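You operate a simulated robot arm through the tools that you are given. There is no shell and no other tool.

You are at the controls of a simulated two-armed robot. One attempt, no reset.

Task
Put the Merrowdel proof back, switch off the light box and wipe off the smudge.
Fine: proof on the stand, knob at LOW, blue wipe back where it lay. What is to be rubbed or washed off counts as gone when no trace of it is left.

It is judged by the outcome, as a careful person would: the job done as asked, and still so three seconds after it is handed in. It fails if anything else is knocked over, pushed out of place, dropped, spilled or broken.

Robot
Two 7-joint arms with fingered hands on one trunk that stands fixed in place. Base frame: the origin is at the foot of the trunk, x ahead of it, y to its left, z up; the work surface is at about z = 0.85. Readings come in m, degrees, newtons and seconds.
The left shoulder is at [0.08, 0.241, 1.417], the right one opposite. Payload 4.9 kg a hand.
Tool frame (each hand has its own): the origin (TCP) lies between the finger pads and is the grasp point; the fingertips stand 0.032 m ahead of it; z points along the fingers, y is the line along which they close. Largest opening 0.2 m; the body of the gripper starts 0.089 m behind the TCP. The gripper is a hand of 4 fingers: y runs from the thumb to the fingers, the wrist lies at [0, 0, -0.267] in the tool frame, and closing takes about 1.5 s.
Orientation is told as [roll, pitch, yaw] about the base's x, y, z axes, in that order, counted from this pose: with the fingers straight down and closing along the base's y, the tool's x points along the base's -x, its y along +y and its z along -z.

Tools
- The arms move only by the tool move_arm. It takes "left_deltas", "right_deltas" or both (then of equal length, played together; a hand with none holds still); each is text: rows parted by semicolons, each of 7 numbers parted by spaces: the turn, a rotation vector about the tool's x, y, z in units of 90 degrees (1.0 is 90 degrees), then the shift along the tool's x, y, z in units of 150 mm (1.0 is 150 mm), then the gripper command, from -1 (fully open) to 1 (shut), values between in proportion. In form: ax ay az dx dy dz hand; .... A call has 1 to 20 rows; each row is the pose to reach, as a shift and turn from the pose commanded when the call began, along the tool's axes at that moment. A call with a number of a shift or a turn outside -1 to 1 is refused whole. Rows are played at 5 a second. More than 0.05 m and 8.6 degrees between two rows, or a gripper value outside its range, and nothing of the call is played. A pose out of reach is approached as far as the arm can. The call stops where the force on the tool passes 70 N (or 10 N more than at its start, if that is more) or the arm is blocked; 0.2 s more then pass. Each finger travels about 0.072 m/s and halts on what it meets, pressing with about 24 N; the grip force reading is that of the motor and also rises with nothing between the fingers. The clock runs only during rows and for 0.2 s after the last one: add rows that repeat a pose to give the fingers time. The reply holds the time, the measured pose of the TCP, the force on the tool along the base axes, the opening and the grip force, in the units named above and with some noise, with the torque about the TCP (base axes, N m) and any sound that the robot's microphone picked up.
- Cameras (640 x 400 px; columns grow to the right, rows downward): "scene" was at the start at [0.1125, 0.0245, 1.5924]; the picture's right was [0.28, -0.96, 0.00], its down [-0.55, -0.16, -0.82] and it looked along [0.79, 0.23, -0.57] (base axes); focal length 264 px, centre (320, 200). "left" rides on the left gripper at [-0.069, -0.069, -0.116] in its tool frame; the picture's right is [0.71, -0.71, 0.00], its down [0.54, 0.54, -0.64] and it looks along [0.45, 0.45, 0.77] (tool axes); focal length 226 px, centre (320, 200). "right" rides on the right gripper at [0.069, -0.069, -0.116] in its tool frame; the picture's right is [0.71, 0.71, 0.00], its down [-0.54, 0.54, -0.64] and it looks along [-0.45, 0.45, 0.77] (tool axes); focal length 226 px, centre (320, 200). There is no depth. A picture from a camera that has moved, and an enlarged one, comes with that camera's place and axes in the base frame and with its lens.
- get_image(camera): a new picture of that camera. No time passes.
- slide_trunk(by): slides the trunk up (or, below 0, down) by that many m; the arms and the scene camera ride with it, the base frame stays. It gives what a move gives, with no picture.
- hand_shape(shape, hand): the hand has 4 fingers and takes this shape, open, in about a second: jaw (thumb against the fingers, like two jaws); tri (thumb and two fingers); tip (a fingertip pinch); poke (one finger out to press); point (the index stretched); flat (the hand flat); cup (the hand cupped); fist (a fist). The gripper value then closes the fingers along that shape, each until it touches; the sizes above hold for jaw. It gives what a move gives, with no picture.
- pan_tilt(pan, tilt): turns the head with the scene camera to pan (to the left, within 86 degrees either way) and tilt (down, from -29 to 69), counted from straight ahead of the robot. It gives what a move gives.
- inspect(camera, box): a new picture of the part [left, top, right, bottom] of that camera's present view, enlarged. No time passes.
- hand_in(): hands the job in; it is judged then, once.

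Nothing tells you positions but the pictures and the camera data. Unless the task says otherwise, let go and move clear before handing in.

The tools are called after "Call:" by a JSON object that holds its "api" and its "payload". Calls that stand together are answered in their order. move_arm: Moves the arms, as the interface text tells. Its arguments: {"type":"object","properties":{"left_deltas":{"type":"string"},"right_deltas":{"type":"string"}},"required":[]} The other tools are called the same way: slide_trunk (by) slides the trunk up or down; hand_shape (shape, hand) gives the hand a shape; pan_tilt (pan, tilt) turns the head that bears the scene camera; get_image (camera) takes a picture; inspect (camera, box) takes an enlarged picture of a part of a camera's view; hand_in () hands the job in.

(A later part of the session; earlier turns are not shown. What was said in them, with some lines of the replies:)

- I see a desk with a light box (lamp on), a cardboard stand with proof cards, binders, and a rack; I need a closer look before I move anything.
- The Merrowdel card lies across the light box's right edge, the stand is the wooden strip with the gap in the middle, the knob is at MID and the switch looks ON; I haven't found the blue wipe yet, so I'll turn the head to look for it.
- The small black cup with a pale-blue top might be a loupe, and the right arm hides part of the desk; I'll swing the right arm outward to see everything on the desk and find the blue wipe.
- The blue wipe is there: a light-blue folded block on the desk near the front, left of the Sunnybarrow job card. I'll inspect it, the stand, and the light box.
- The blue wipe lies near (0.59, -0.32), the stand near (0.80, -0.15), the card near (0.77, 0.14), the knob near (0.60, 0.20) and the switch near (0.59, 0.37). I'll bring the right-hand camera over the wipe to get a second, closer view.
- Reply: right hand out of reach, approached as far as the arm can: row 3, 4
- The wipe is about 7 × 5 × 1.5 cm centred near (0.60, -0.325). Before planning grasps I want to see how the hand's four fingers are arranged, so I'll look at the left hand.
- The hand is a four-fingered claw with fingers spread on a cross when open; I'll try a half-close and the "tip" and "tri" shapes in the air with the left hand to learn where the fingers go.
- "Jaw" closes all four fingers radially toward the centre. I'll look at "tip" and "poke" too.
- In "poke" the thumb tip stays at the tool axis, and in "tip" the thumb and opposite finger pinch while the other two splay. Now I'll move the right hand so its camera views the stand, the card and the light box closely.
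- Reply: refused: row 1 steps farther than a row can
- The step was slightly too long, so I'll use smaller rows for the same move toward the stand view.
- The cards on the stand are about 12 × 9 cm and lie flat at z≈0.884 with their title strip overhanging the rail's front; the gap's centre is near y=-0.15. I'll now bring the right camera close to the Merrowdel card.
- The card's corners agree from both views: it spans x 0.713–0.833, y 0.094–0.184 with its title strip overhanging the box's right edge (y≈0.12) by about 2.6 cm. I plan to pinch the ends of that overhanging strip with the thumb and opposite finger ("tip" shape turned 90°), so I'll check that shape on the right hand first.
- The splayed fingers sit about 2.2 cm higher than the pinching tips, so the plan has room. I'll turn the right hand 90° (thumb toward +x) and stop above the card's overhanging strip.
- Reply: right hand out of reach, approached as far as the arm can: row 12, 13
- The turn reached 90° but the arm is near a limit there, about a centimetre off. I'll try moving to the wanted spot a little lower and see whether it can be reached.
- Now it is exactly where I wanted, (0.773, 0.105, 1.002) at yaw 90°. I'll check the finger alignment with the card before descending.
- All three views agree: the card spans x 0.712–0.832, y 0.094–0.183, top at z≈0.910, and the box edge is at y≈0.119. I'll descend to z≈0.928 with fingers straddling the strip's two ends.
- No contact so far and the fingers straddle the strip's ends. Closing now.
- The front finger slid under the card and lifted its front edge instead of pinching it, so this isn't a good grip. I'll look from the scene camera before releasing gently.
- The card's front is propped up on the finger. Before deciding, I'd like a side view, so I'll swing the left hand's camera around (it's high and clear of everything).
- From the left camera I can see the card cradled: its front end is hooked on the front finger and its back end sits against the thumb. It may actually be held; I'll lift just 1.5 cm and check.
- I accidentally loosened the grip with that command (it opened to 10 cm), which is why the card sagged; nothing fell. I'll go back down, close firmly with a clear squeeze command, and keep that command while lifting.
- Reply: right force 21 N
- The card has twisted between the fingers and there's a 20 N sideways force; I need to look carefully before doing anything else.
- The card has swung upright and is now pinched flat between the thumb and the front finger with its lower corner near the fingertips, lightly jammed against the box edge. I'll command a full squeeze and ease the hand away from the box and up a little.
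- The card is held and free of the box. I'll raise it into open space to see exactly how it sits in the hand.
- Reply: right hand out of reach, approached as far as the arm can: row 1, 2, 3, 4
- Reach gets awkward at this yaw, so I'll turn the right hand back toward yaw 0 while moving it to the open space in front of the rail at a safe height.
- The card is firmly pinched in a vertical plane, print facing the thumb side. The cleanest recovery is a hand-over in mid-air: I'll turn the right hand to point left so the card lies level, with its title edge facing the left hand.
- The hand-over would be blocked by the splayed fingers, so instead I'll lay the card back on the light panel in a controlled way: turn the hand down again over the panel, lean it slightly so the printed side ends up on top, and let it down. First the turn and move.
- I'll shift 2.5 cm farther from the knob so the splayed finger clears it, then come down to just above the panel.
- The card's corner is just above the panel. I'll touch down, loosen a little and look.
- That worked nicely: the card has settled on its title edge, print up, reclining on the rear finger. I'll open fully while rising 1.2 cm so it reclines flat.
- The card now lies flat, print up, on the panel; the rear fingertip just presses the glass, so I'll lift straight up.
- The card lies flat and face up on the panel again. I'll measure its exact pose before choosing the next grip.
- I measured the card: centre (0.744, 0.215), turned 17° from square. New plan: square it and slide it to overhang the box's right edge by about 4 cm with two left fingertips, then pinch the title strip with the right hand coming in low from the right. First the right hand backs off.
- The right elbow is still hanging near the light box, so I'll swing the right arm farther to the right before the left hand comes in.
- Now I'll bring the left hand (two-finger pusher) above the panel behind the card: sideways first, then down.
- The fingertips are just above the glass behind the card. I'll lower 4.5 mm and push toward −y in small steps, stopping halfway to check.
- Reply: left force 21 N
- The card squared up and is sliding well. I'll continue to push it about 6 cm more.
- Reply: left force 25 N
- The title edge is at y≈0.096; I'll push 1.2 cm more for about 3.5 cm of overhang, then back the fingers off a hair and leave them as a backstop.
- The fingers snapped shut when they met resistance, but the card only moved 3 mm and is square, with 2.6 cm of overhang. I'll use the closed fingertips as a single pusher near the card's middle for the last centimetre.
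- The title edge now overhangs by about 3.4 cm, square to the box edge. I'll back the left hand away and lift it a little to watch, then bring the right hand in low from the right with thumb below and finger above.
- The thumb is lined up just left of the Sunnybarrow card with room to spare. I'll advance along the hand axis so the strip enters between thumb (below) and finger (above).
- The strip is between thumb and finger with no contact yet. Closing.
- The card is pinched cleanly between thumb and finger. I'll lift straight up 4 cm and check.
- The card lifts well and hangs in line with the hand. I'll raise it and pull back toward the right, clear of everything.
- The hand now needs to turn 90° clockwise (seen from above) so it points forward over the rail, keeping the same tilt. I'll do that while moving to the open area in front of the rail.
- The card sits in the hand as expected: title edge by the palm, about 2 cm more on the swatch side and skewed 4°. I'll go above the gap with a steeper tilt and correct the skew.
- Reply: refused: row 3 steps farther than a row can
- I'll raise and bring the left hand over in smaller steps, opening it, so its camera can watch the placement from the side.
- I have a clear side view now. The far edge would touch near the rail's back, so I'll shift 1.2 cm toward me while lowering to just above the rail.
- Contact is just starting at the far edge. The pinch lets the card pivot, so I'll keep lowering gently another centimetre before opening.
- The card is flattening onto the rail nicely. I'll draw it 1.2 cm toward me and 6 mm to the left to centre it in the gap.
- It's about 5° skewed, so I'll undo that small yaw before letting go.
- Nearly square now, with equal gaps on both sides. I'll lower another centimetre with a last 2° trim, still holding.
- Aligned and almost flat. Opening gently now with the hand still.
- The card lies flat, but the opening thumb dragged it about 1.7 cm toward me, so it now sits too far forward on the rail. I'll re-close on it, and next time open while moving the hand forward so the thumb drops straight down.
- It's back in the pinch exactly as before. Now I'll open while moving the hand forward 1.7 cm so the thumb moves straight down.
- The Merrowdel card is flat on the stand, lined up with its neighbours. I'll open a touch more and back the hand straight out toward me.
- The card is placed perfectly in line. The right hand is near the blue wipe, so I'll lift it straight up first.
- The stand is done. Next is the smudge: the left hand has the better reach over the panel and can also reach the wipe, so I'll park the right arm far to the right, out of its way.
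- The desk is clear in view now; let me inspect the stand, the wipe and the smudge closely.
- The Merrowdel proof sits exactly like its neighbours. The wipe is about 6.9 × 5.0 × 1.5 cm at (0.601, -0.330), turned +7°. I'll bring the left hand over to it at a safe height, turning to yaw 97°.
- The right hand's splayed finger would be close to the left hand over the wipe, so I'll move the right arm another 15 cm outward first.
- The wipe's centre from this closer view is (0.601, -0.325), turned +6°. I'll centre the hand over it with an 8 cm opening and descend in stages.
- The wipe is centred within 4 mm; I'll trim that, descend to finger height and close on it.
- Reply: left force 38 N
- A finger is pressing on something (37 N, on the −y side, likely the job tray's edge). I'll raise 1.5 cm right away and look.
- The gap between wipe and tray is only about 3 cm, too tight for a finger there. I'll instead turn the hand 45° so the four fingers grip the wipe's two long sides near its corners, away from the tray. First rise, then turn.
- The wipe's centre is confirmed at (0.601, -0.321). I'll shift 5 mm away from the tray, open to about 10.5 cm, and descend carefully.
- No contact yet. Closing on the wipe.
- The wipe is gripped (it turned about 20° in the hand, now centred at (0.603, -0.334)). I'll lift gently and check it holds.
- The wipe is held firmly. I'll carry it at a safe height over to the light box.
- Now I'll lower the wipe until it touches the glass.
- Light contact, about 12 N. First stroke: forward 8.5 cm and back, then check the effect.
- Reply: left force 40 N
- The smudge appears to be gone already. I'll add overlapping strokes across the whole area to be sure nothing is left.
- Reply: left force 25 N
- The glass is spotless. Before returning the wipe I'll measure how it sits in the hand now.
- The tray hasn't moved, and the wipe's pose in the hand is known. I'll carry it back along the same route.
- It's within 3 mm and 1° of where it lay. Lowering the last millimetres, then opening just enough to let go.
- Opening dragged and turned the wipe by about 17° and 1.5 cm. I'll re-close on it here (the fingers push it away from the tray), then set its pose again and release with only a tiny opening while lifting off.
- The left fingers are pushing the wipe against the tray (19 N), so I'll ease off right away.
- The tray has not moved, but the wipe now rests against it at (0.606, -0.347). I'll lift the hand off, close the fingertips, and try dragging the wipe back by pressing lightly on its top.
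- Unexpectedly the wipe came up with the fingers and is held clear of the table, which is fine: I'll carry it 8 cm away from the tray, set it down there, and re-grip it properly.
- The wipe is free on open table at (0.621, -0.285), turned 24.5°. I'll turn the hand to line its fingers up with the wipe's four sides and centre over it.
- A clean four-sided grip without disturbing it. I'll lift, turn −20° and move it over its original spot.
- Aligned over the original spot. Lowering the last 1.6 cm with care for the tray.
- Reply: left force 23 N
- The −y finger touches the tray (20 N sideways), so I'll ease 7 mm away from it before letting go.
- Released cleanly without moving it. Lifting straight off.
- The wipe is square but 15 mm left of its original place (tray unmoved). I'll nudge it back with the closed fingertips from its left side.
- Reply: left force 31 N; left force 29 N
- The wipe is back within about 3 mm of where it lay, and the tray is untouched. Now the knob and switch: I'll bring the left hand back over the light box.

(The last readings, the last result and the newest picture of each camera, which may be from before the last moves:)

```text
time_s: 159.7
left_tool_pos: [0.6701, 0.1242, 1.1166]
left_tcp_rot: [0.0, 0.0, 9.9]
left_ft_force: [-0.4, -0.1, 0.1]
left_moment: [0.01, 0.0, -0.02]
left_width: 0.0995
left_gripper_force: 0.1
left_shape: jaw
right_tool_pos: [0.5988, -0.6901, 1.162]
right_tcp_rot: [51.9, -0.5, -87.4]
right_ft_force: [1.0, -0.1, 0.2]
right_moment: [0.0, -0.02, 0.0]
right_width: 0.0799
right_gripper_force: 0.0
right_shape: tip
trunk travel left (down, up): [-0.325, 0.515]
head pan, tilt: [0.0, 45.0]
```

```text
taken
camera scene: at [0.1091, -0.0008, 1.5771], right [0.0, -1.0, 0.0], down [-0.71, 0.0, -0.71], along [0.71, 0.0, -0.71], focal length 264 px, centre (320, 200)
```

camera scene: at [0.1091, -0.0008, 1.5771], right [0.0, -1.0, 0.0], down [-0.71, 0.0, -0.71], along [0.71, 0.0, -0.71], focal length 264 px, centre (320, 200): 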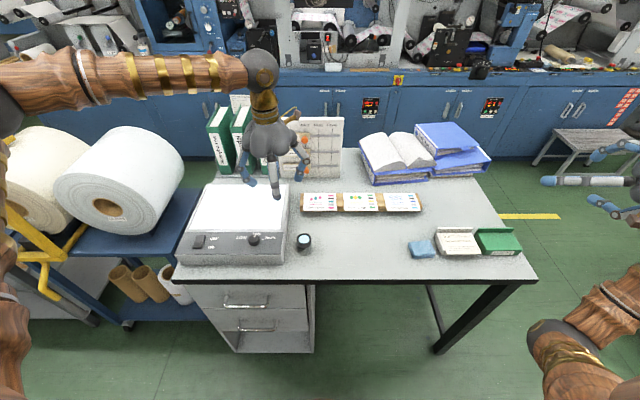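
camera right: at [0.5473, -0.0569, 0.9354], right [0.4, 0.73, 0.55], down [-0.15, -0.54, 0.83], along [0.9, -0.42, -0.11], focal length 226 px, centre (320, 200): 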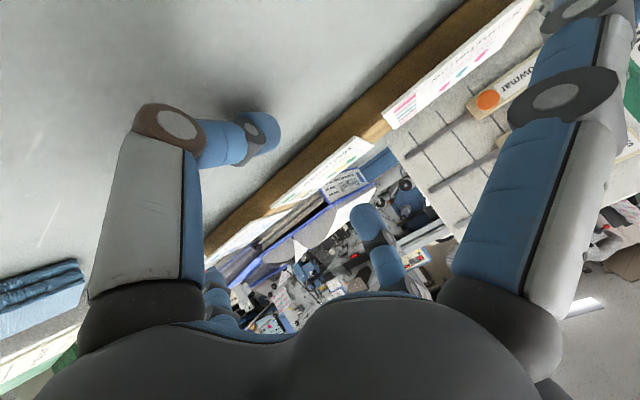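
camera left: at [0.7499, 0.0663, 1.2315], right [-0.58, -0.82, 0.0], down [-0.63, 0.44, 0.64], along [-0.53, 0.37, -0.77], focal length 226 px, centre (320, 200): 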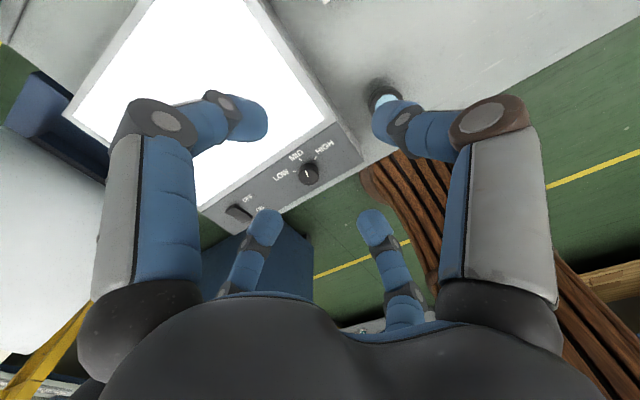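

Call:
{"api": "inspect", "payload": {"camera": "left", "box": [260, 130, 350, 200]}}

Call:
{"api": "inspect", "payload": {"camera": "scene", "box": [235, 225, 275, 255]}}

Call:
{"api": "inspect", "payload": {"camera": "left", "box": [200, 180, 290, 250]}}

```text
5.71 times, centred on (305, 165) of left
camera zoom: at [0.7499, 0.0663, 1.2315], right [-0.58, -0.82, 0.0], down [-0.63, 0.44, 0.64], along [-0.53, 0.37, -0.77], focal length 1292 px, centre (406, 400)
```

zoom: 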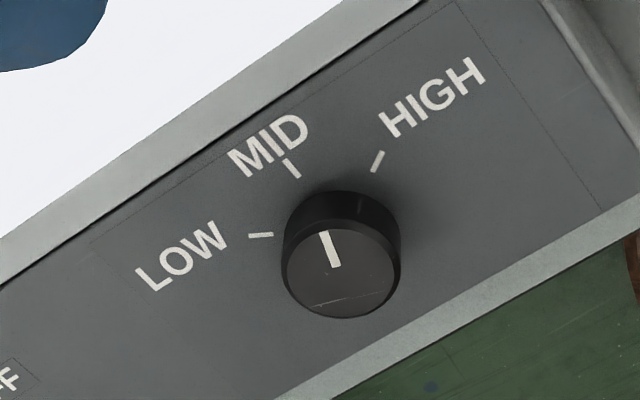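

```text
13.33 times, centred on (255, 240) of scene
camera zoom: at [0.1091, -0.0008, 1.5771], right [0.0, -1.0, 0.0], down [-0.71, 0.0, -0.71], along [0.71, 0.0, -0.71], focal length 3519 px, centre (1187, -333)
```

zoom: 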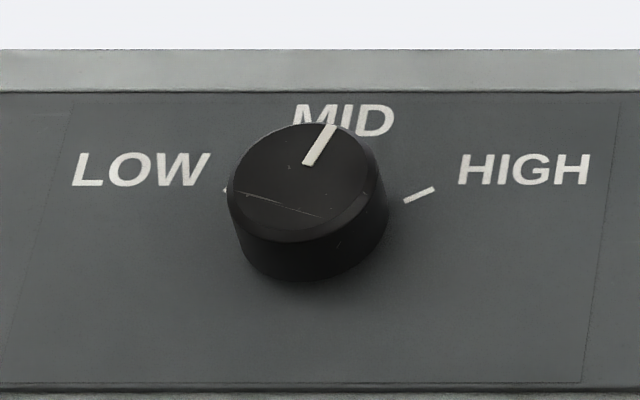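

```text
5.71 times, centred on (245, 215) of left
camera zoom: at [0.7499, 0.0663, 1.2315], right [-0.58, -0.82, 0.0], down [-0.63, 0.44, 0.64], along [-0.53, 0.37, -0.77], focal length 1292 px, centre (749, 114)
```

zoom: 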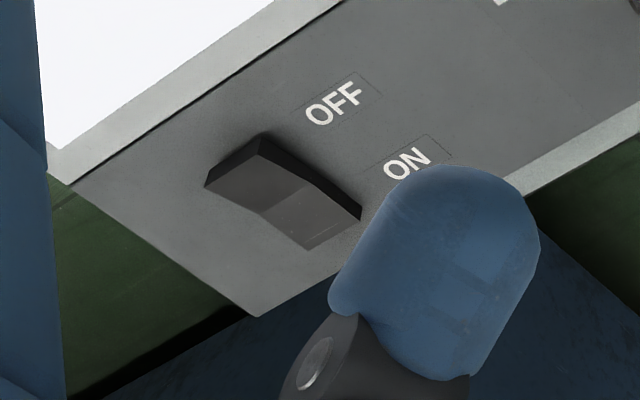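

The rocker's OFF end is raised (so it is ON), and the knob pointer is about 22° past MID toward HIGH; LOW is at about +57°. The knob's centre is near (0.592, 0.198). I'll grip it from above with all four fingers.

Call:
{"api": "move_arm", "payload": {"left_deltas": "0 0 0 0.11 0.15 0.1 0.3; 0 0 0 0.22 0.3 0.3 0.3; 0 0 0 0.33 0.44 0.5 0.3; 0 0 0 0.427 0.575 0.7 0.3; 0 0 0 0.427 0.575 0.777 0.3"}}

Call:
{"api": "get_image", "payload": {"camera": "left"}}

Call:
{"api": "inspect", "payload": {"camera": "scene", "box": [190, 170, 310, 270]}}

```text
time_s: 160.9
left_tool_pos: [0.5921, 0.1973, 1.0024]
left_tcp_rot: [0.0, 0.0, 10.0]
left_ft_force: [-0.3, 0.2, 0.3]
left_moment: [-0.01, 0.0, -0.02]
left_width: 0.0704
left_gripper_force: 0.1
left_shape: jaw
right_tool_pos: [0.6005, -0.6891, 1.1618]
right_tcp_rot: [51.8, -0.4, -87.3]
right_ft_force: [-0.8, 0.1, -0.9]
right_moment: [0.04, 0.0, 0.02]
right_width: 0.0798
right_gripper_force: 0.1
right_shape: tip
trunk travel left (down, up): [-0.325, 0.515]
head pan, tilt: [0.0, 45.0]
```

```text
taken
camera left: at [0.6733, 0.1413, 1.1163], right [-0.57, -0.82, 0.0], down [-0.63, 0.44, 0.64], along [-0.53, 0.37, -0.77], focal length 226 px, centre (320, 200)
```

left: 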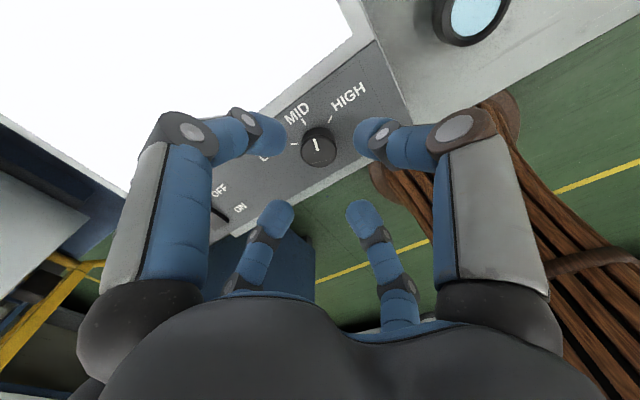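

```text
4.00 times, centred on (250, 220) of scene
camera zoom: at [0.1099, -0.0015, 1.5771], right [0.0, -1.0, 0.0], down [-0.71, 0.0, -0.71], along [0.71, 0.0, -0.71], focal length 1056 px, centre (600, 120)
```

zoom: 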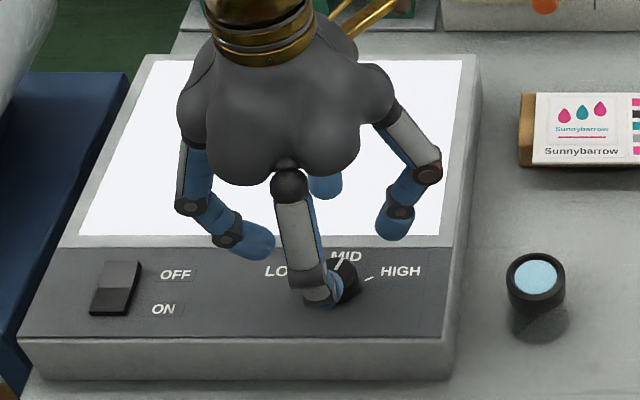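

Call:
{"api": "inspect", "payload": {"camera": "left", "box": [270, 100, 370, 180]}}

```text
5.00 times, centred on (320, 140) of left
camera zoom: at [0.6733, 0.1413, 1.1163], right [-0.57, -0.82, 0.0], down [-0.63, 0.44, 0.64], along [-0.53, 0.37, -0.77], focal length 1130 px, centre (320, 500)
```

zoom: 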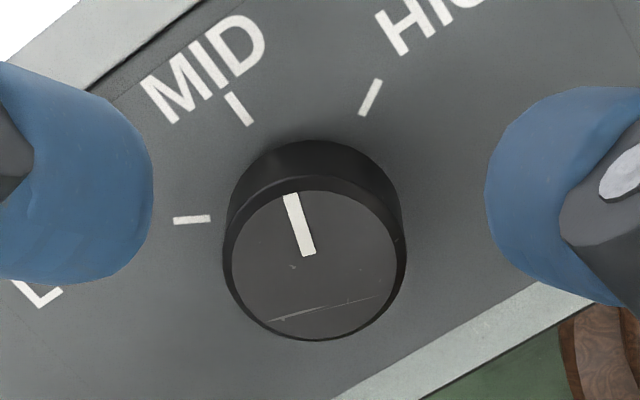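

Call:
{"api": "move_arm", "payload": {"left_deltas": "0 0 0 -0.002 0.013 0.12 0.3; 0 0 0 -0.002 0.013 0.24 0.3; 0 0 0 -0.002 0.013 0.33 0.3; 0 0 0 -0.002 0.013 0.36 0.3"}}

Call:
{"api": "inspect", "payload": {"camera": "left", "box": [240, 80, 400, 240]}}

```text
time_s: 161.9
left_tool_pos: [0.592, 0.1999, 0.9449]
left_tcp_rot: [-0.1, 0.0, 9.9]
left_ft_force: [0.5, -0.4, -0.5]
left_moment: [-0.01, 0.0, -0.03]
left_width: 0.0704
left_gripper_force: 0.1
left_shape: jaw
right_tool_pos: [0.6002, -0.6885, 1.1609]
right_tcp_rot: [52.0, -0.4, -87.4]
right_ft_force: [0.0, 1.1, 0.2]
right_moment: [0.02, 0.02, 0.01]
right_width: 0.0797
right_gripper_force: 0.0
right_shape: tip
trunk travel left (down, up): [-0.325, 0.515]
head pan, tilt: [0.0, 45.0]
```

```text
2.50 times, centred on (320, 160) of left
camera zoom: at [0.6732, 0.1433, 1.0604], right [-0.57, -0.82, 0.0], down [-0.63, 0.44, 0.64], along [-0.53, 0.37, -0.77], focal length 565 px, centre (320, 300)
```

zoom: 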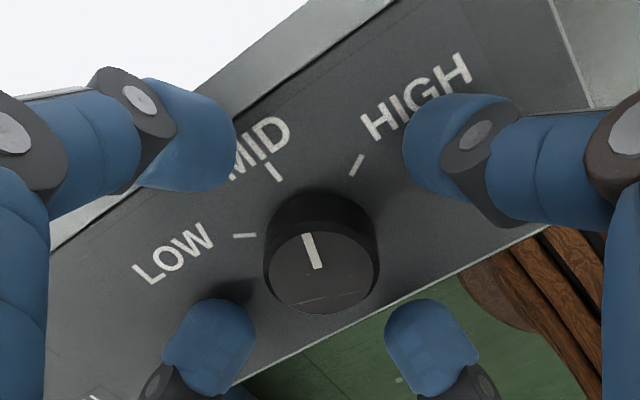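

Call:
{"api": "move_arm", "payload": {"left_deltas": "0 0 0 0 0 0 0.5; 0 0 0 0 0 0 0.8; 0 0 0 0 0 0 1; 0 0 0 0 0 0 1"}}

Call:
{"api": "inspect", "payload": {"camera": "left", "box": [240, 80, 400, 240]}}

```text
time_s: 162.9
left_tool_pos: [0.5934, 0.1991, 0.9454]
left_tcp_rot: [0.0, 0.1, 10.0]
left_ft_force: [-0.6, 0.0, -6.0]
left_moment: [-0.03, 0.04, 0.02]
left_width: 0.0284
left_gripper_force: 24.2
left_shape: jaw
right_tool_pos: [0.6001, -0.6887, 1.1627]
right_tcp_rot: [51.9, -0.4, -87.5]
right_ft_force: [0.0, 0.2, 0.7]
right_moment: [0.0, 0.01, 0.01]
right_width: 0.0795
right_gripper_force: 0.1
right_shape: tip
trunk travel left (down, up): [-0.325, 0.515]
head pan, tilt: [0.0, 45.0]
```

```text
2.50 times, centred on (320, 160) of left
camera zoom: at [0.6733, 0.1433, 1.0602], right [-0.57, -0.82, 0.0], down [-0.63, 0.44, 0.64], along [-0.53, 0.37, -0.77], focal length 565 px, centre (320, 300)
```

zoom: 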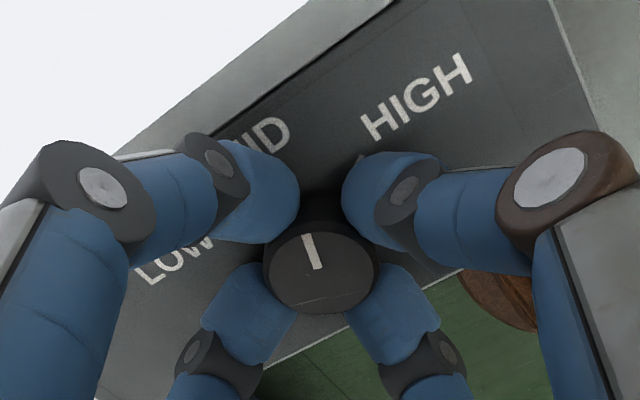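

The knob is gripped. Turning counter-clockwise about 79° toward LOW.

Call:
{"api": "move_arm", "payload": {"left_deltas": "0 0 -0.08 0 0 0 1; 0 0 -0.16 0 0 0 1; 0 0 -0.24 0 0 0 1; 0 0 -0.32 0 0 0 1; 0 0 -0.4 0 0 0 1; 0 0 -0.48 0 0 0 1; 0 0 -0.56 0 0 0 1; 0 0 -0.64 0 0 0 1; 0 0 -0.72 0 0 0 1; 0 0 -0.8 0 0 0 1; 0 0 -0.878 0 0 0 1"}}

Call:
{"api": "inspect", "payload": {"camera": "left", "box": [240, 80, 400, 240]}}

Call:
{"api": "inspect", "payload": {"camera": "scene", "box": [190, 170, 310, 270]}}

```text
time_s: 165.3
left_tool_pos: [0.5933, 0.2003, 0.9465]
left_tcp_rot: [0.1, -0.1, 89.2]
left_ft_force: [-3.0, 5.7, -13.4]
left_moment: [0.15, 0.05, -0.04]
left_width: 0.028
left_gripper_force: 24.0
left_shape: jaw
right_tool_pos: [0.6006, -0.6888, 1.1627]
right_tcp_rot: [51.9, -0.5, -87.4]
right_ft_force: [0.0, 0.7, 0.6]
right_moment: [-0.01, -0.01, 0.02]
right_width: 0.0801
right_gripper_force: 0.0
right_shape: tip
trunk travel left (down, up): [-0.325, 0.515]
head pan, tilt: [0.0, 45.0]
```

```text
2.50 times, centred on (320, 160) of left
camera zoom: at [0.6632, 0.2677, 1.0604], right [0.7, -0.72, 0.0], down [-0.55, -0.53, 0.64], along [-0.46, -0.45, -0.77], focal length 565 px, centre (320, 300)
```

zoom: 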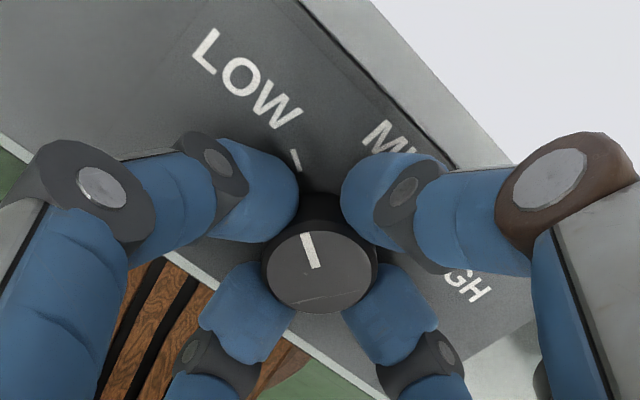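

```text
4.00 times, centred on (250, 220) of scene
camera zoom: at [0.1101, 0.0005, 1.577], right [0.0, -1.0, 0.0], down [-0.71, 0.0, -0.71], along [0.71, 0.0, -0.71], focal length 1056 px, centre (600, 120)
```

zoom: 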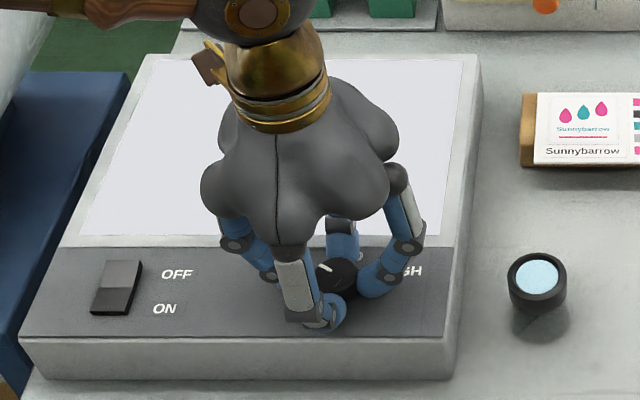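

The knob turned with the hand and the pointer is near the LOW tick; the panel has dimmed. Releasing and checking.

Call:
{"api": "move_arm", "payload": {"left_deltas": "0 0 0 0 0 0 0.6; 0 0 0 0 0 0 0.3; 0 0 0 0 0 -0.1 0.3; 0 0 0 0 0 -0.3 0.2; 0 0 0 0 0 -0.5 0.2"}}

Call:
{"api": "inspect", "payload": {"camera": "left", "box": [260, 90, 380, 190]}}

Call:
{"api": "inspect", "payload": {"camera": "scene", "box": [225, 220, 285, 260]}}

```text
time_s: 166.5
left_tool_pos: [0.5917, 0.1982, 1.0199]
left_tcp_rot: [0.0, 0.0, 89.0]
left_ft_force: [-0.5, -0.4, 0.6]
left_moment: [0.0, -0.03, -0.02]
left_width: 0.0797
left_gripper_force: 0.1
left_shape: jaw
right_tool_pos: [0.5993, -0.6913, 1.161]
right_tcp_rot: [52.0, -0.5, -87.4]
right_ft_force: [-0.1, -0.3, -0.6]
right_moment: [-0.02, -0.02, 0.02]
right_width: 0.0796
right_gripper_force: 0.1
right_shape: tip
trunk travel left (down, up): [-0.325, 0.515]
head pan, tilt: [0.0, 45.0]
```

```text
4.00 times, centred on (320, 140) of left
camera zoom: at [0.663, 0.2644, 1.1346], right [0.69, -0.72, 0.0], down [-0.55, -0.53, 0.64], along [-0.46, -0.45, -0.77], focal length 904 px, centre (320, 440)
```

zoom: 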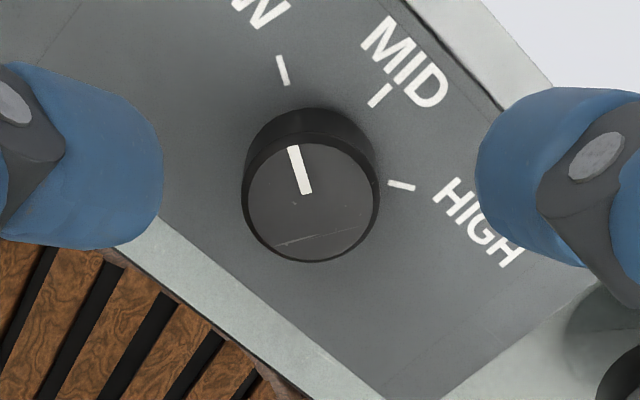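

```text
10.00 times, centred on (255, 240) of scene
camera zoom: at [0.1083, -0.0015, 1.5771], right [0.0, -1.0, 0.0], down [-0.71, 0.0, -0.71], along [0.71, 0.0, -0.71], focal length 2639 px, centre (970, -200)
```

zoom: 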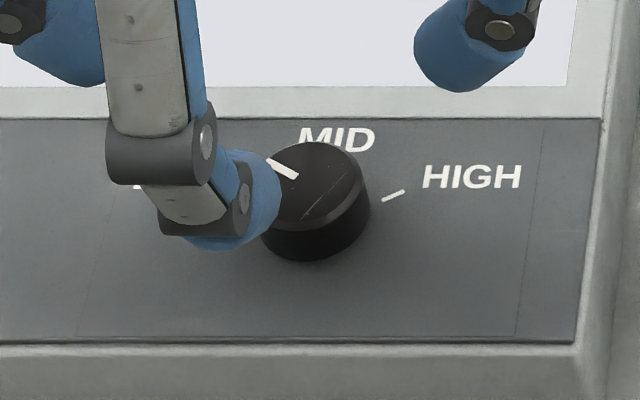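

The pointer is squarely at LOW. Now the switch: I'll make a poking finger and move over the raised OFF end of the rocker.

Call:
{"api": "hand_shape", "payload": {"shape": "poke", "hand": "left"}}

Call:
{"api": "move_arm", "payload": {"left_deltas": "0 0 0 -0.25 -0.02 -0.1 0; 0 0 0 -0.5 -0.05 -0.1 0; 0 0 0 -0.75 -0.08 -0.1 0; 0 0 0 -1 -0.1 -0.1 0"}}

Call:
{"api": "get_image", "payload": {"camera": "left"}}

Call:
{"api": "inspect", "payload": {"camera": "scene", "box": [170, 150, 310, 270]}}

```text
time_s: 167.4
left_tool_pos: [0.5941, 0.1986, 1.0202]
left_tcp_rot: [0.0, 0.0, 89.1]
left_ft_force: [0.2, 0.2, 0.0]
left_moment: [0.02, 0.02, 0.0]
left_width: 0.0001
left_gripper_force: 0.0
left_shape: poke
right_tool_pos: [0.6, -0.6898, 1.1628]
right_tcp_rot: [52.0, -0.4, -87.4]
right_ft_force: [0.1, 0.7, -0.6]
right_moment: [0.02, 0.06, 0.02]
right_width: 0.0797
right_gripper_force: 0.1
right_shape: tip
trunk travel left (down, up): [-0.325, 0.515]
head pan, tilt: [0.0, 45.0]
```

```text
time_s: 168.4
left_tool_pos: [0.6126, 0.3515, 1.0386]
left_tcp_rot: [0.0, 0.1, 88.9]
left_ft_force: [0.3, 0.3, -0.3]
left_moment: [-0.01, -0.02, 0.01]
left_width: 0.0002
left_gripper_force: 0.0
left_shape: poke
right_tool_pos: [0.5994, -0.688, 1.1639]
right_tcp_rot: [52.0, -0.4, -87.3]
right_ft_force: [-0.1, -0.3, 0.0]
right_moment: [0.0, 0.0, 0.0]
right_width: 0.0796
right_gripper_force: 0.0
right_shape: tip
trunk travel left (down, up): [-0.325, 0.515]
head pan, tilt: [0.0, 45.0]
```

```text
taken
camera left: at [0.6835, 0.4196, 1.1525], right [0.69, -0.72, 0.0], down [-0.55, -0.53, 0.64], along [-0.46, -0.45, -0.77], focal length 226 px, centre (320, 200)
```

left: 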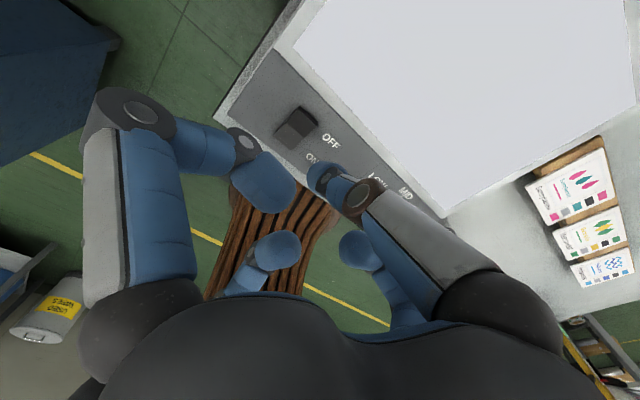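

```text
3.33 times, centred on (240, 210) of scene
camera zoom: at [0.108, 0.0012, 1.5772], right [0.0, -1.0, 0.0], down [-0.71, 0.0, -0.71], along [0.71, 0.0, -0.71], focal length 880 px, centre (587, 167)
```

zoom: 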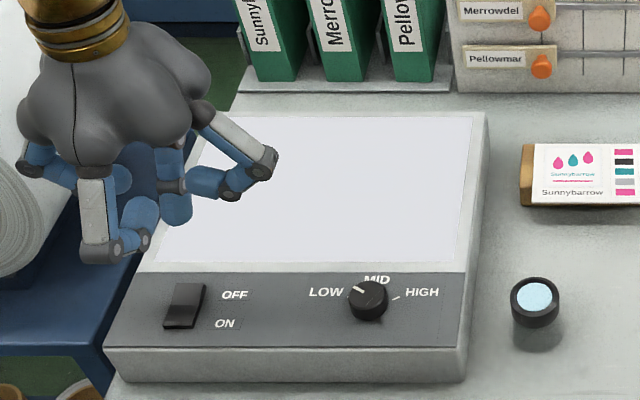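

Call:
{"api": "inspect", "payload": {"camera": "left", "box": [255, 85, 355, 205]}}

```text
3.33 times, centred on (305, 145) of left
camera zoom: at [0.6835, 0.4196, 1.1525], right [0.69, -0.72, 0.0], down [-0.55, -0.53, 0.64], along [-0.46, -0.45, -0.77], focal length 754 px, centre (370, 383)
```

zoom: 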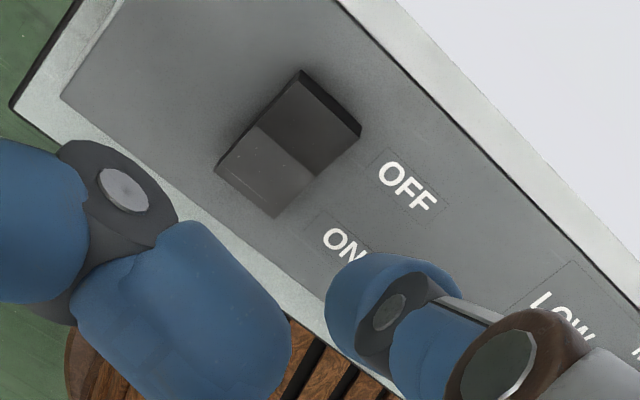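

The rocker runs from (0.571) to (0.617) in x at y≈0.371; I'll put the fingertip over the OFF half at about (0.609, 0.370) and come down close.

Call:
{"api": "move_arm", "payload": {"left_deltas": "0 0 0 -0.06 0.033 0 0; 0 0 0 -0.122 0.066 0.1 0; 0 0 0 -0.122 0.066 0.3 0; 0 0 0 -0.122 0.066 0.48 0; 0 0 0 -0.122 0.066 0.48 0"}}

Call:
{"api": "inspect", "payload": {"camera": "scene", "box": [170, 200, 270, 270]}}

Call:
{"api": "inspect", "payload": {"camera": "left", "box": [255, 85, 385, 235]}}

```text
time_s: 169.6
left_tool_pos: [0.6027, 0.3676, 0.9652]
left_tcp_rot: [0.0, 0.0, 89.0]
left_ft_force: [-0.9, -0.3, -0.5]
left_moment: [0.02, 0.0, -0.01]
left_width: 0.0
left_gripper_force: 0.1
left_shape: poke
right_tool_pos: [0.6002, -0.6895, 1.1623]
right_tcp_rot: [52.0, -0.4, -87.4]
right_ft_force: [0.2, -0.4, -0.3]
right_moment: [-0.01, -0.01, 0.01]
right_width: 0.0797
right_gripper_force: 0.1
right_shape: tip
trunk travel left (down, up): [-0.325, 0.515]
head pan, tilt: [0.0, 45.0]
```

```text
5.71 times, centred on (220, 235) of scene
camera zoom: at [0.1085, -0.0008, 1.5772], right [0.0, -1.0, 0.0], down [-0.71, 0.0, -0.71], along [0.71, 0.0, -0.71], focal length 1508 px, centre (891, 0)
```

zoom: 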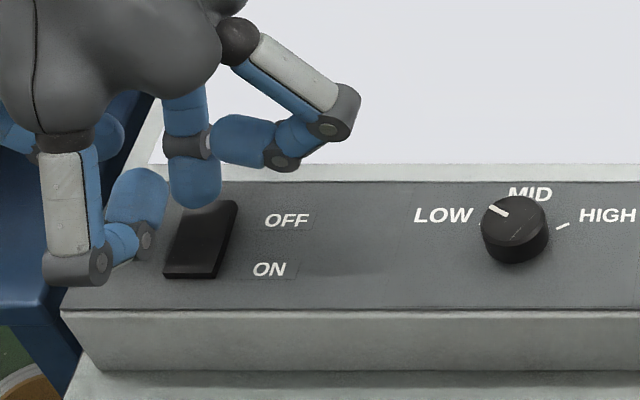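

```text
2.67 times, centred on (320, 160) of left
camera zoom: at [0.6732, 0.4351, 1.0799], right [0.69, -0.72, 0.0], down [-0.55, -0.53, 0.64], along [-0.46, -0.45, -0.77], focal length 603 px, centre (320, 307)
```

zoom: 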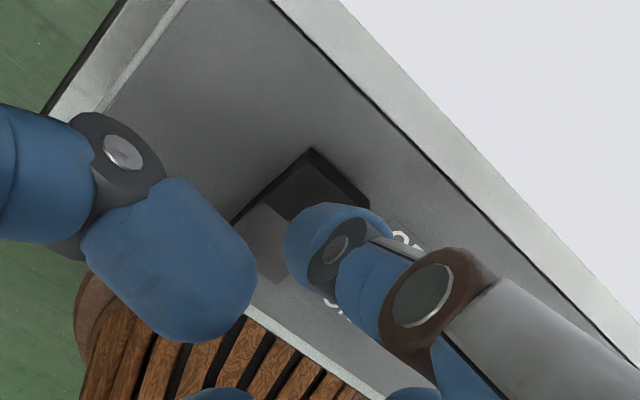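

Call:
{"api": "move_arm", "payload": {"left_deltas": "0 0 0 0.019 -0.034 0 0; 0 0 0 0.019 -0.034 0.04 0; 0 0 0 0.019 -0.034 0.08 0; 0 0 0 0.019 -0.034 0.11 0"}}

Call:
{"api": "inspect", "payload": {"camera": "scene", "box": [170, 180, 310, 270]}}

```text
time_s: 170.6
left_tool_pos: [0.6067, 0.365, 0.951]
left_tcp_rot: [-0.1, 0.0, 89.0]
left_ft_force: [2.6, 3.0, 10.9]
left_moment: [0.04, -0.07, 0.03]
left_width: 0.0001
left_gripper_force: 0.1
left_shape: poke
right_tool_pos: [0.5992, -0.6898, 1.1626]
right_tcp_rot: [52.1, -0.3, -87.4]
right_ft_force: [0.2, -0.1, -0.7]
right_moment: [-0.03, -0.02, 0.01]
right_width: 0.0798
right_gripper_force: 0.0
right_shape: tip
trunk travel left (down, up): [-0.325, 0.515]
head pan, tilt: [0.0, 45.0]
```

```text
4.44 times, centred on (240, 225) of scene
camera zoom: at [0.1079, -0.0013, 1.5775], right [0.0, -1.0, 0.0], down [-0.71, 0.0, -0.71], along [0.71, 0.0, -0.71], focal length 1173 px, centre (676, 89)
```

zoom: 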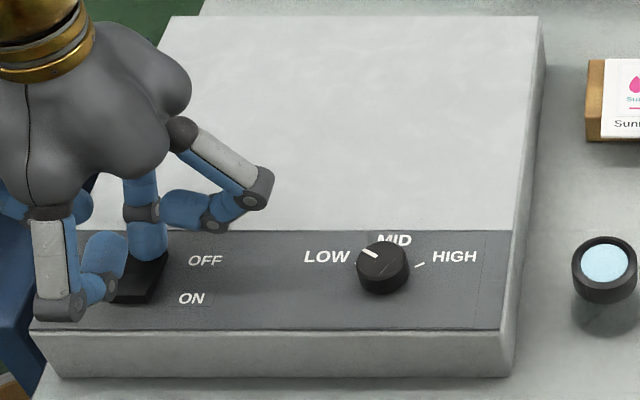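

The light went out. I'll lift off and check the switch and the glass.

Call:
{"api": "move_arm", "payload": {"left_deltas": "0 0 0 0 0 -0.1 0; 0 0 0 0 0 -0.3 0; 0 0 0 0 0 -0.6 0; 0 0 0 0 0 -0.9 0"}}

Call:
{"api": "move_arm", "payload": {"left_deltas": "0 0 0 0 0.2 -0.2 0; 0 0 0 0 0.4 -0.4 0; 0 0 0 0 0.4 -0.6 0; 0 0 0 0 0.4 -0.8 0"}}

Call:
{"api": "inspect", "payload": {"camera": "scene", "box": [170, 175, 310, 270]}}

Call:
{"api": "get_image", "payload": {"camera": "left"}}

Call:
{"api": "get_image", "payload": {"camera": "scene"}}

```text
time_s: 171.6
left_tool_pos: [0.6065, 0.3642, 1.0828]
left_tcp_rot: [0.0, 0.0, 88.9]
left_ft_force: [-0.6, 0.1, 1.3]
left_moment: [0.0, 0.01, 0.01]
left_width: 0.0003
left_gripper_force: 0.0
left_shape: poke
right_tool_pos: [0.599, -0.6902, 1.1618]
right_tcp_rot: [52.0, -0.5, -87.5]
right_ft_force: [-0.5, -0.2, -0.3]
right_moment: [-0.02, -0.03, -0.02]
right_width: 0.0796
right_gripper_force: 0.1
right_shape: tip
trunk travel left (down, up): [-0.325, 0.515]
head pan, tilt: [0.0, 45.0]
```

```text
time_s: 172.6
left_tool_pos: [0.5441, 0.3661, 1.2034]
left_tcp_rot: [-0.1, 0.0, 88.9]
left_ft_force: [0.3, -0.1, 0.7]
left_moment: [0.02, 0.04, -0.01]
left_width: 0.0
left_gripper_force: 0.0
left_shape: poke
right_tool_pos: [0.599, -0.6904, 1.1627]
right_tcp_rot: [51.9, -0.3, -87.4]
right_ft_force: [-0.5, -0.3, 1.0]
right_moment: [-0.01, -0.01, 0.03]
right_width: 0.0796
right_gripper_force: 0.0
right_shape: tip
trunk travel left (down, up): [-0.325, 0.515]
head pan, tilt: [0.0, 45.0]
```

```text
4.21 times, centred on (240, 222) of scene
camera zoom: at [0.1077, -0.0013, 1.5772], right [0.0, -1.0, 0.0], down [-0.71, 0.0, -0.71], along [0.71, 0.0, -0.71], focal length 1111 px, centre (657, 105)
```

zoom: 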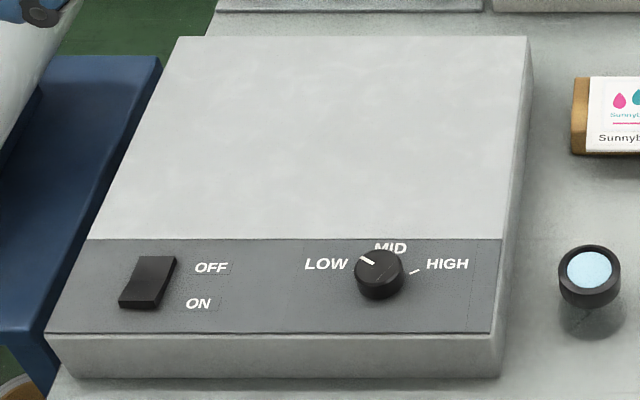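

```text
taken
camera left: at [0.6145, 0.4335, 1.3178], right [0.69, -0.72, 0.0], down [-0.55, -0.53, 0.64], along [-0.46, -0.45, -0.77], focal length 226 px, centre (320, 200)
```

left: 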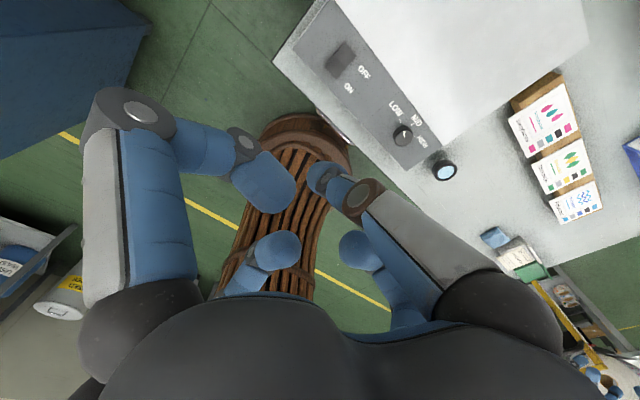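

```text
taken
camera scene: at [0.1077, -0.0013, 1.5772], right [0.0, -1.0, 0.0], down [-0.71, 0.0, -0.71], along [0.71, 0.0, -0.71], focal length 264 px, centre (320, 200)
```

scene: 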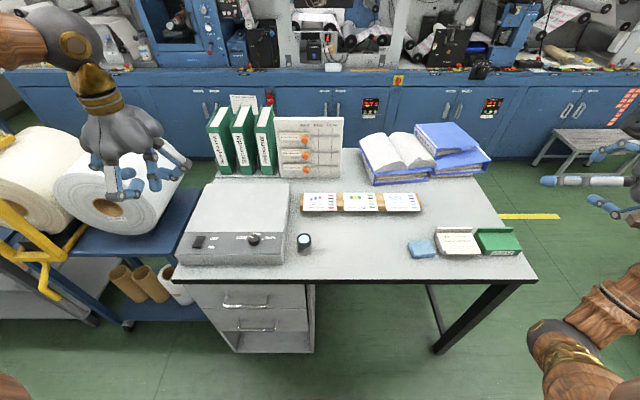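

Switch off, knob at LOW. With the light out I'll check the glass closely for any trace, and re-check every other object.

Call:
{"api": "inspect", "payload": {"camera": "scene", "box": [195, 182, 295, 232]}}

Call:
{"api": "inspect", "payload": {"camera": "left", "box": [340, 0, 600, 150]}}

Call:
{"api": "inspect", "payload": {"camera": "scene", "box": [280, 180, 440, 270]}}

Call:
{"api": "inspect", "payload": {"camera": "scene", "box": [390, 225, 490, 275]}}

Call:
{"api": "inspect", "payload": {"camera": "scene", "box": [190, 85, 500, 200]}}

```text
6.40 times, centred on (245, 207) of scene
camera zoom: at [0.1077, -0.0013, 1.5772], right [0.0, -1.0, 0.0], down [-0.71, 0.0, -0.71], along [0.71, 0.0, -0.71], focal length 1689 px, centre (800, 155)
```

zoom: 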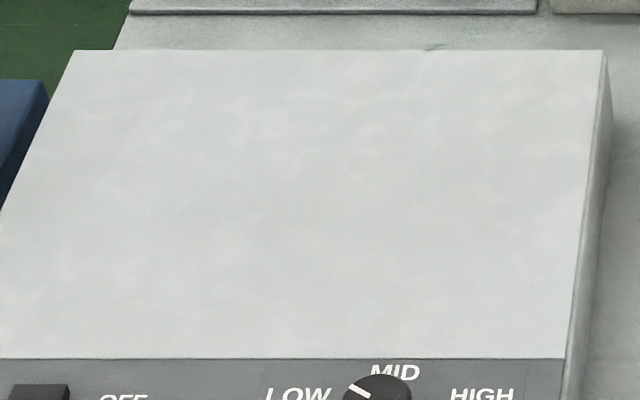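

```text
2.46 times, centred on (470, 75) of left
camera zoom: at [0.6145, 0.4335, 1.3178], right [0.69, -0.72, 0.0], down [-0.55, -0.53, 0.64], along [-0.46, -0.45, -0.77], focal length 556 px, centre (-49, 508)
```

zoom: 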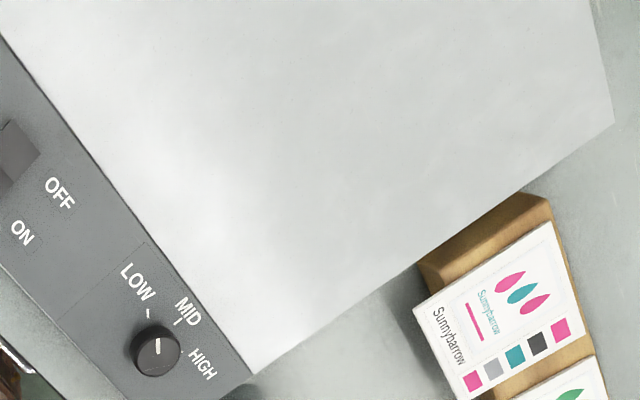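

```text
4.00 times, centred on (360, 225) of scene
camera zoom: at [0.1077, -0.0013, 1.5772], right [0.0, -1.0, 0.0], down [-0.71, 0.0, -0.71], along [0.71, 0.0, -0.71], focal length 1056 px, centre (160, 100)
```

zoom: 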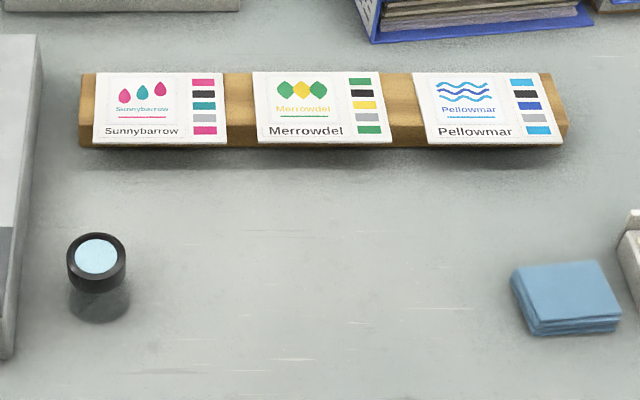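

```text
6.40 times, centred on (440, 250) of scene
camera zoom: at [0.1077, -0.0013, 1.5772], right [0.0, -1.0, 0.0], down [-0.71, 0.0, -0.71], along [0.71, 0.0, -0.71], focal length 1689 px, centre (-448, -120)
```

zoom: 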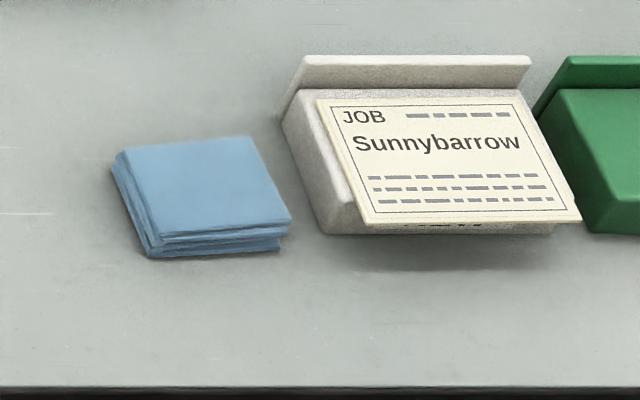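

```text
2.06 times, centred on (345, 142) of scene
camera zoom: at [0.1077, -0.0013, 1.5772], right [0.0, -1.0, 0.0], down [-0.71, 0.0, -0.71], along [0.71, 0.0, -0.71], focal length 545 px, centre (268, 319)
```

zoom: 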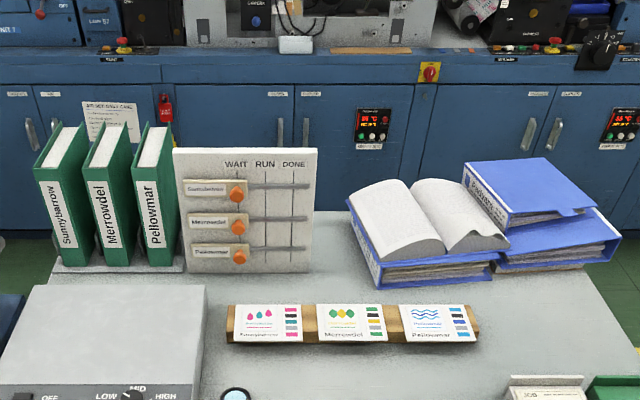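

Call:
{"api": "inspect", "payload": {"camera": "scene", "box": [215, 188, 275, 222]}}

Call:
{"api": "inspect", "payload": {"camera": "scene", "box": [230, 225, 280, 255]}}

```text
10.67 times, centred on (245, 205) of scene
camera zoom: at [0.1077, -0.0013, 1.5772], right [0.0, -1.0, 0.0], down [-0.71, 0.0, -0.71], along [0.71, 0.0, -0.71], focal length 2815 px, centre (1120, 147)
```

zoom: 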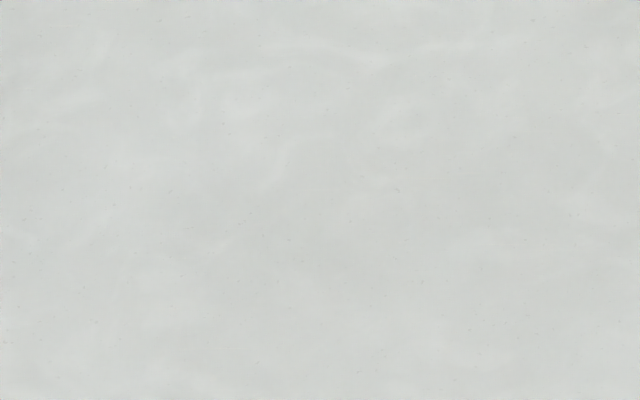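

```text
12.80 times, centred on (255, 240) of scene
camera zoom: at [0.1077, -0.0013, 1.5772], right [0.0, -1.0, 0.0], down [-0.71, 0.0, -0.71], along [0.71, 0.0, -0.71], focal length 3378 px, centre (1152, -312)
```

zoom: 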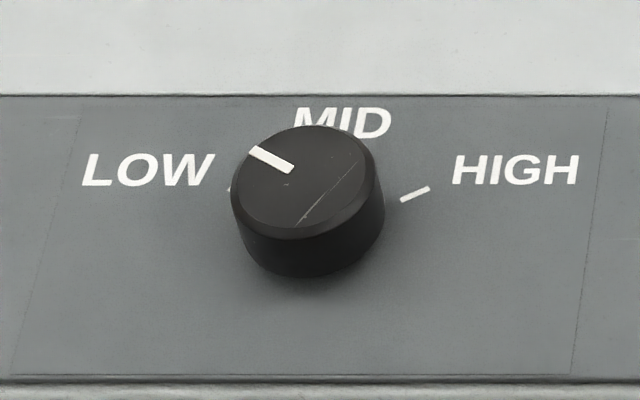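

The glass shows no trace of the smudge and the light is off. The knob points at LOW, the Merrowdel proof is on the stand, the wipe is back in its place, and both hands are clear. I'm handing the job in.

Call:
{"api": "hand_in", "payload": {}}

```text
The job is handed in.
```

The job is handed in, and the final pictures show everything where you asked for it. I don't have the judge's result.

- **Merrowdel proof:** it lies flat on the stand between Sunnybarrow and Pellowmar, lined up with them and the right way round.
- **Light box:** the switch is at OFF, the light is out, and the knob points at LOW.
- **Smudge:** I wiped the area with overlapping strokes. Close-up pictures, first with the light on and then with it off, show no trace.
- **Blue wipe:** it is back within about 3 mm of where it lay, at the same angle.

A few things did not go smoothly:

- **Proof:** my first grip on it failed, so I laid it back on the glass and gripped it again before placing it. On the stand it shifted forward once, so I gripped it again and set it straight.
- **Wipe:** it slipped when I first put it down and had to be set back. While handling it the left hand pressed on the job tray next to it twice and pushed the wipe against it once, with up to about 37 N. The pictures show the tray has not moved.

Nothing else on the desk appears to have been disturbed.
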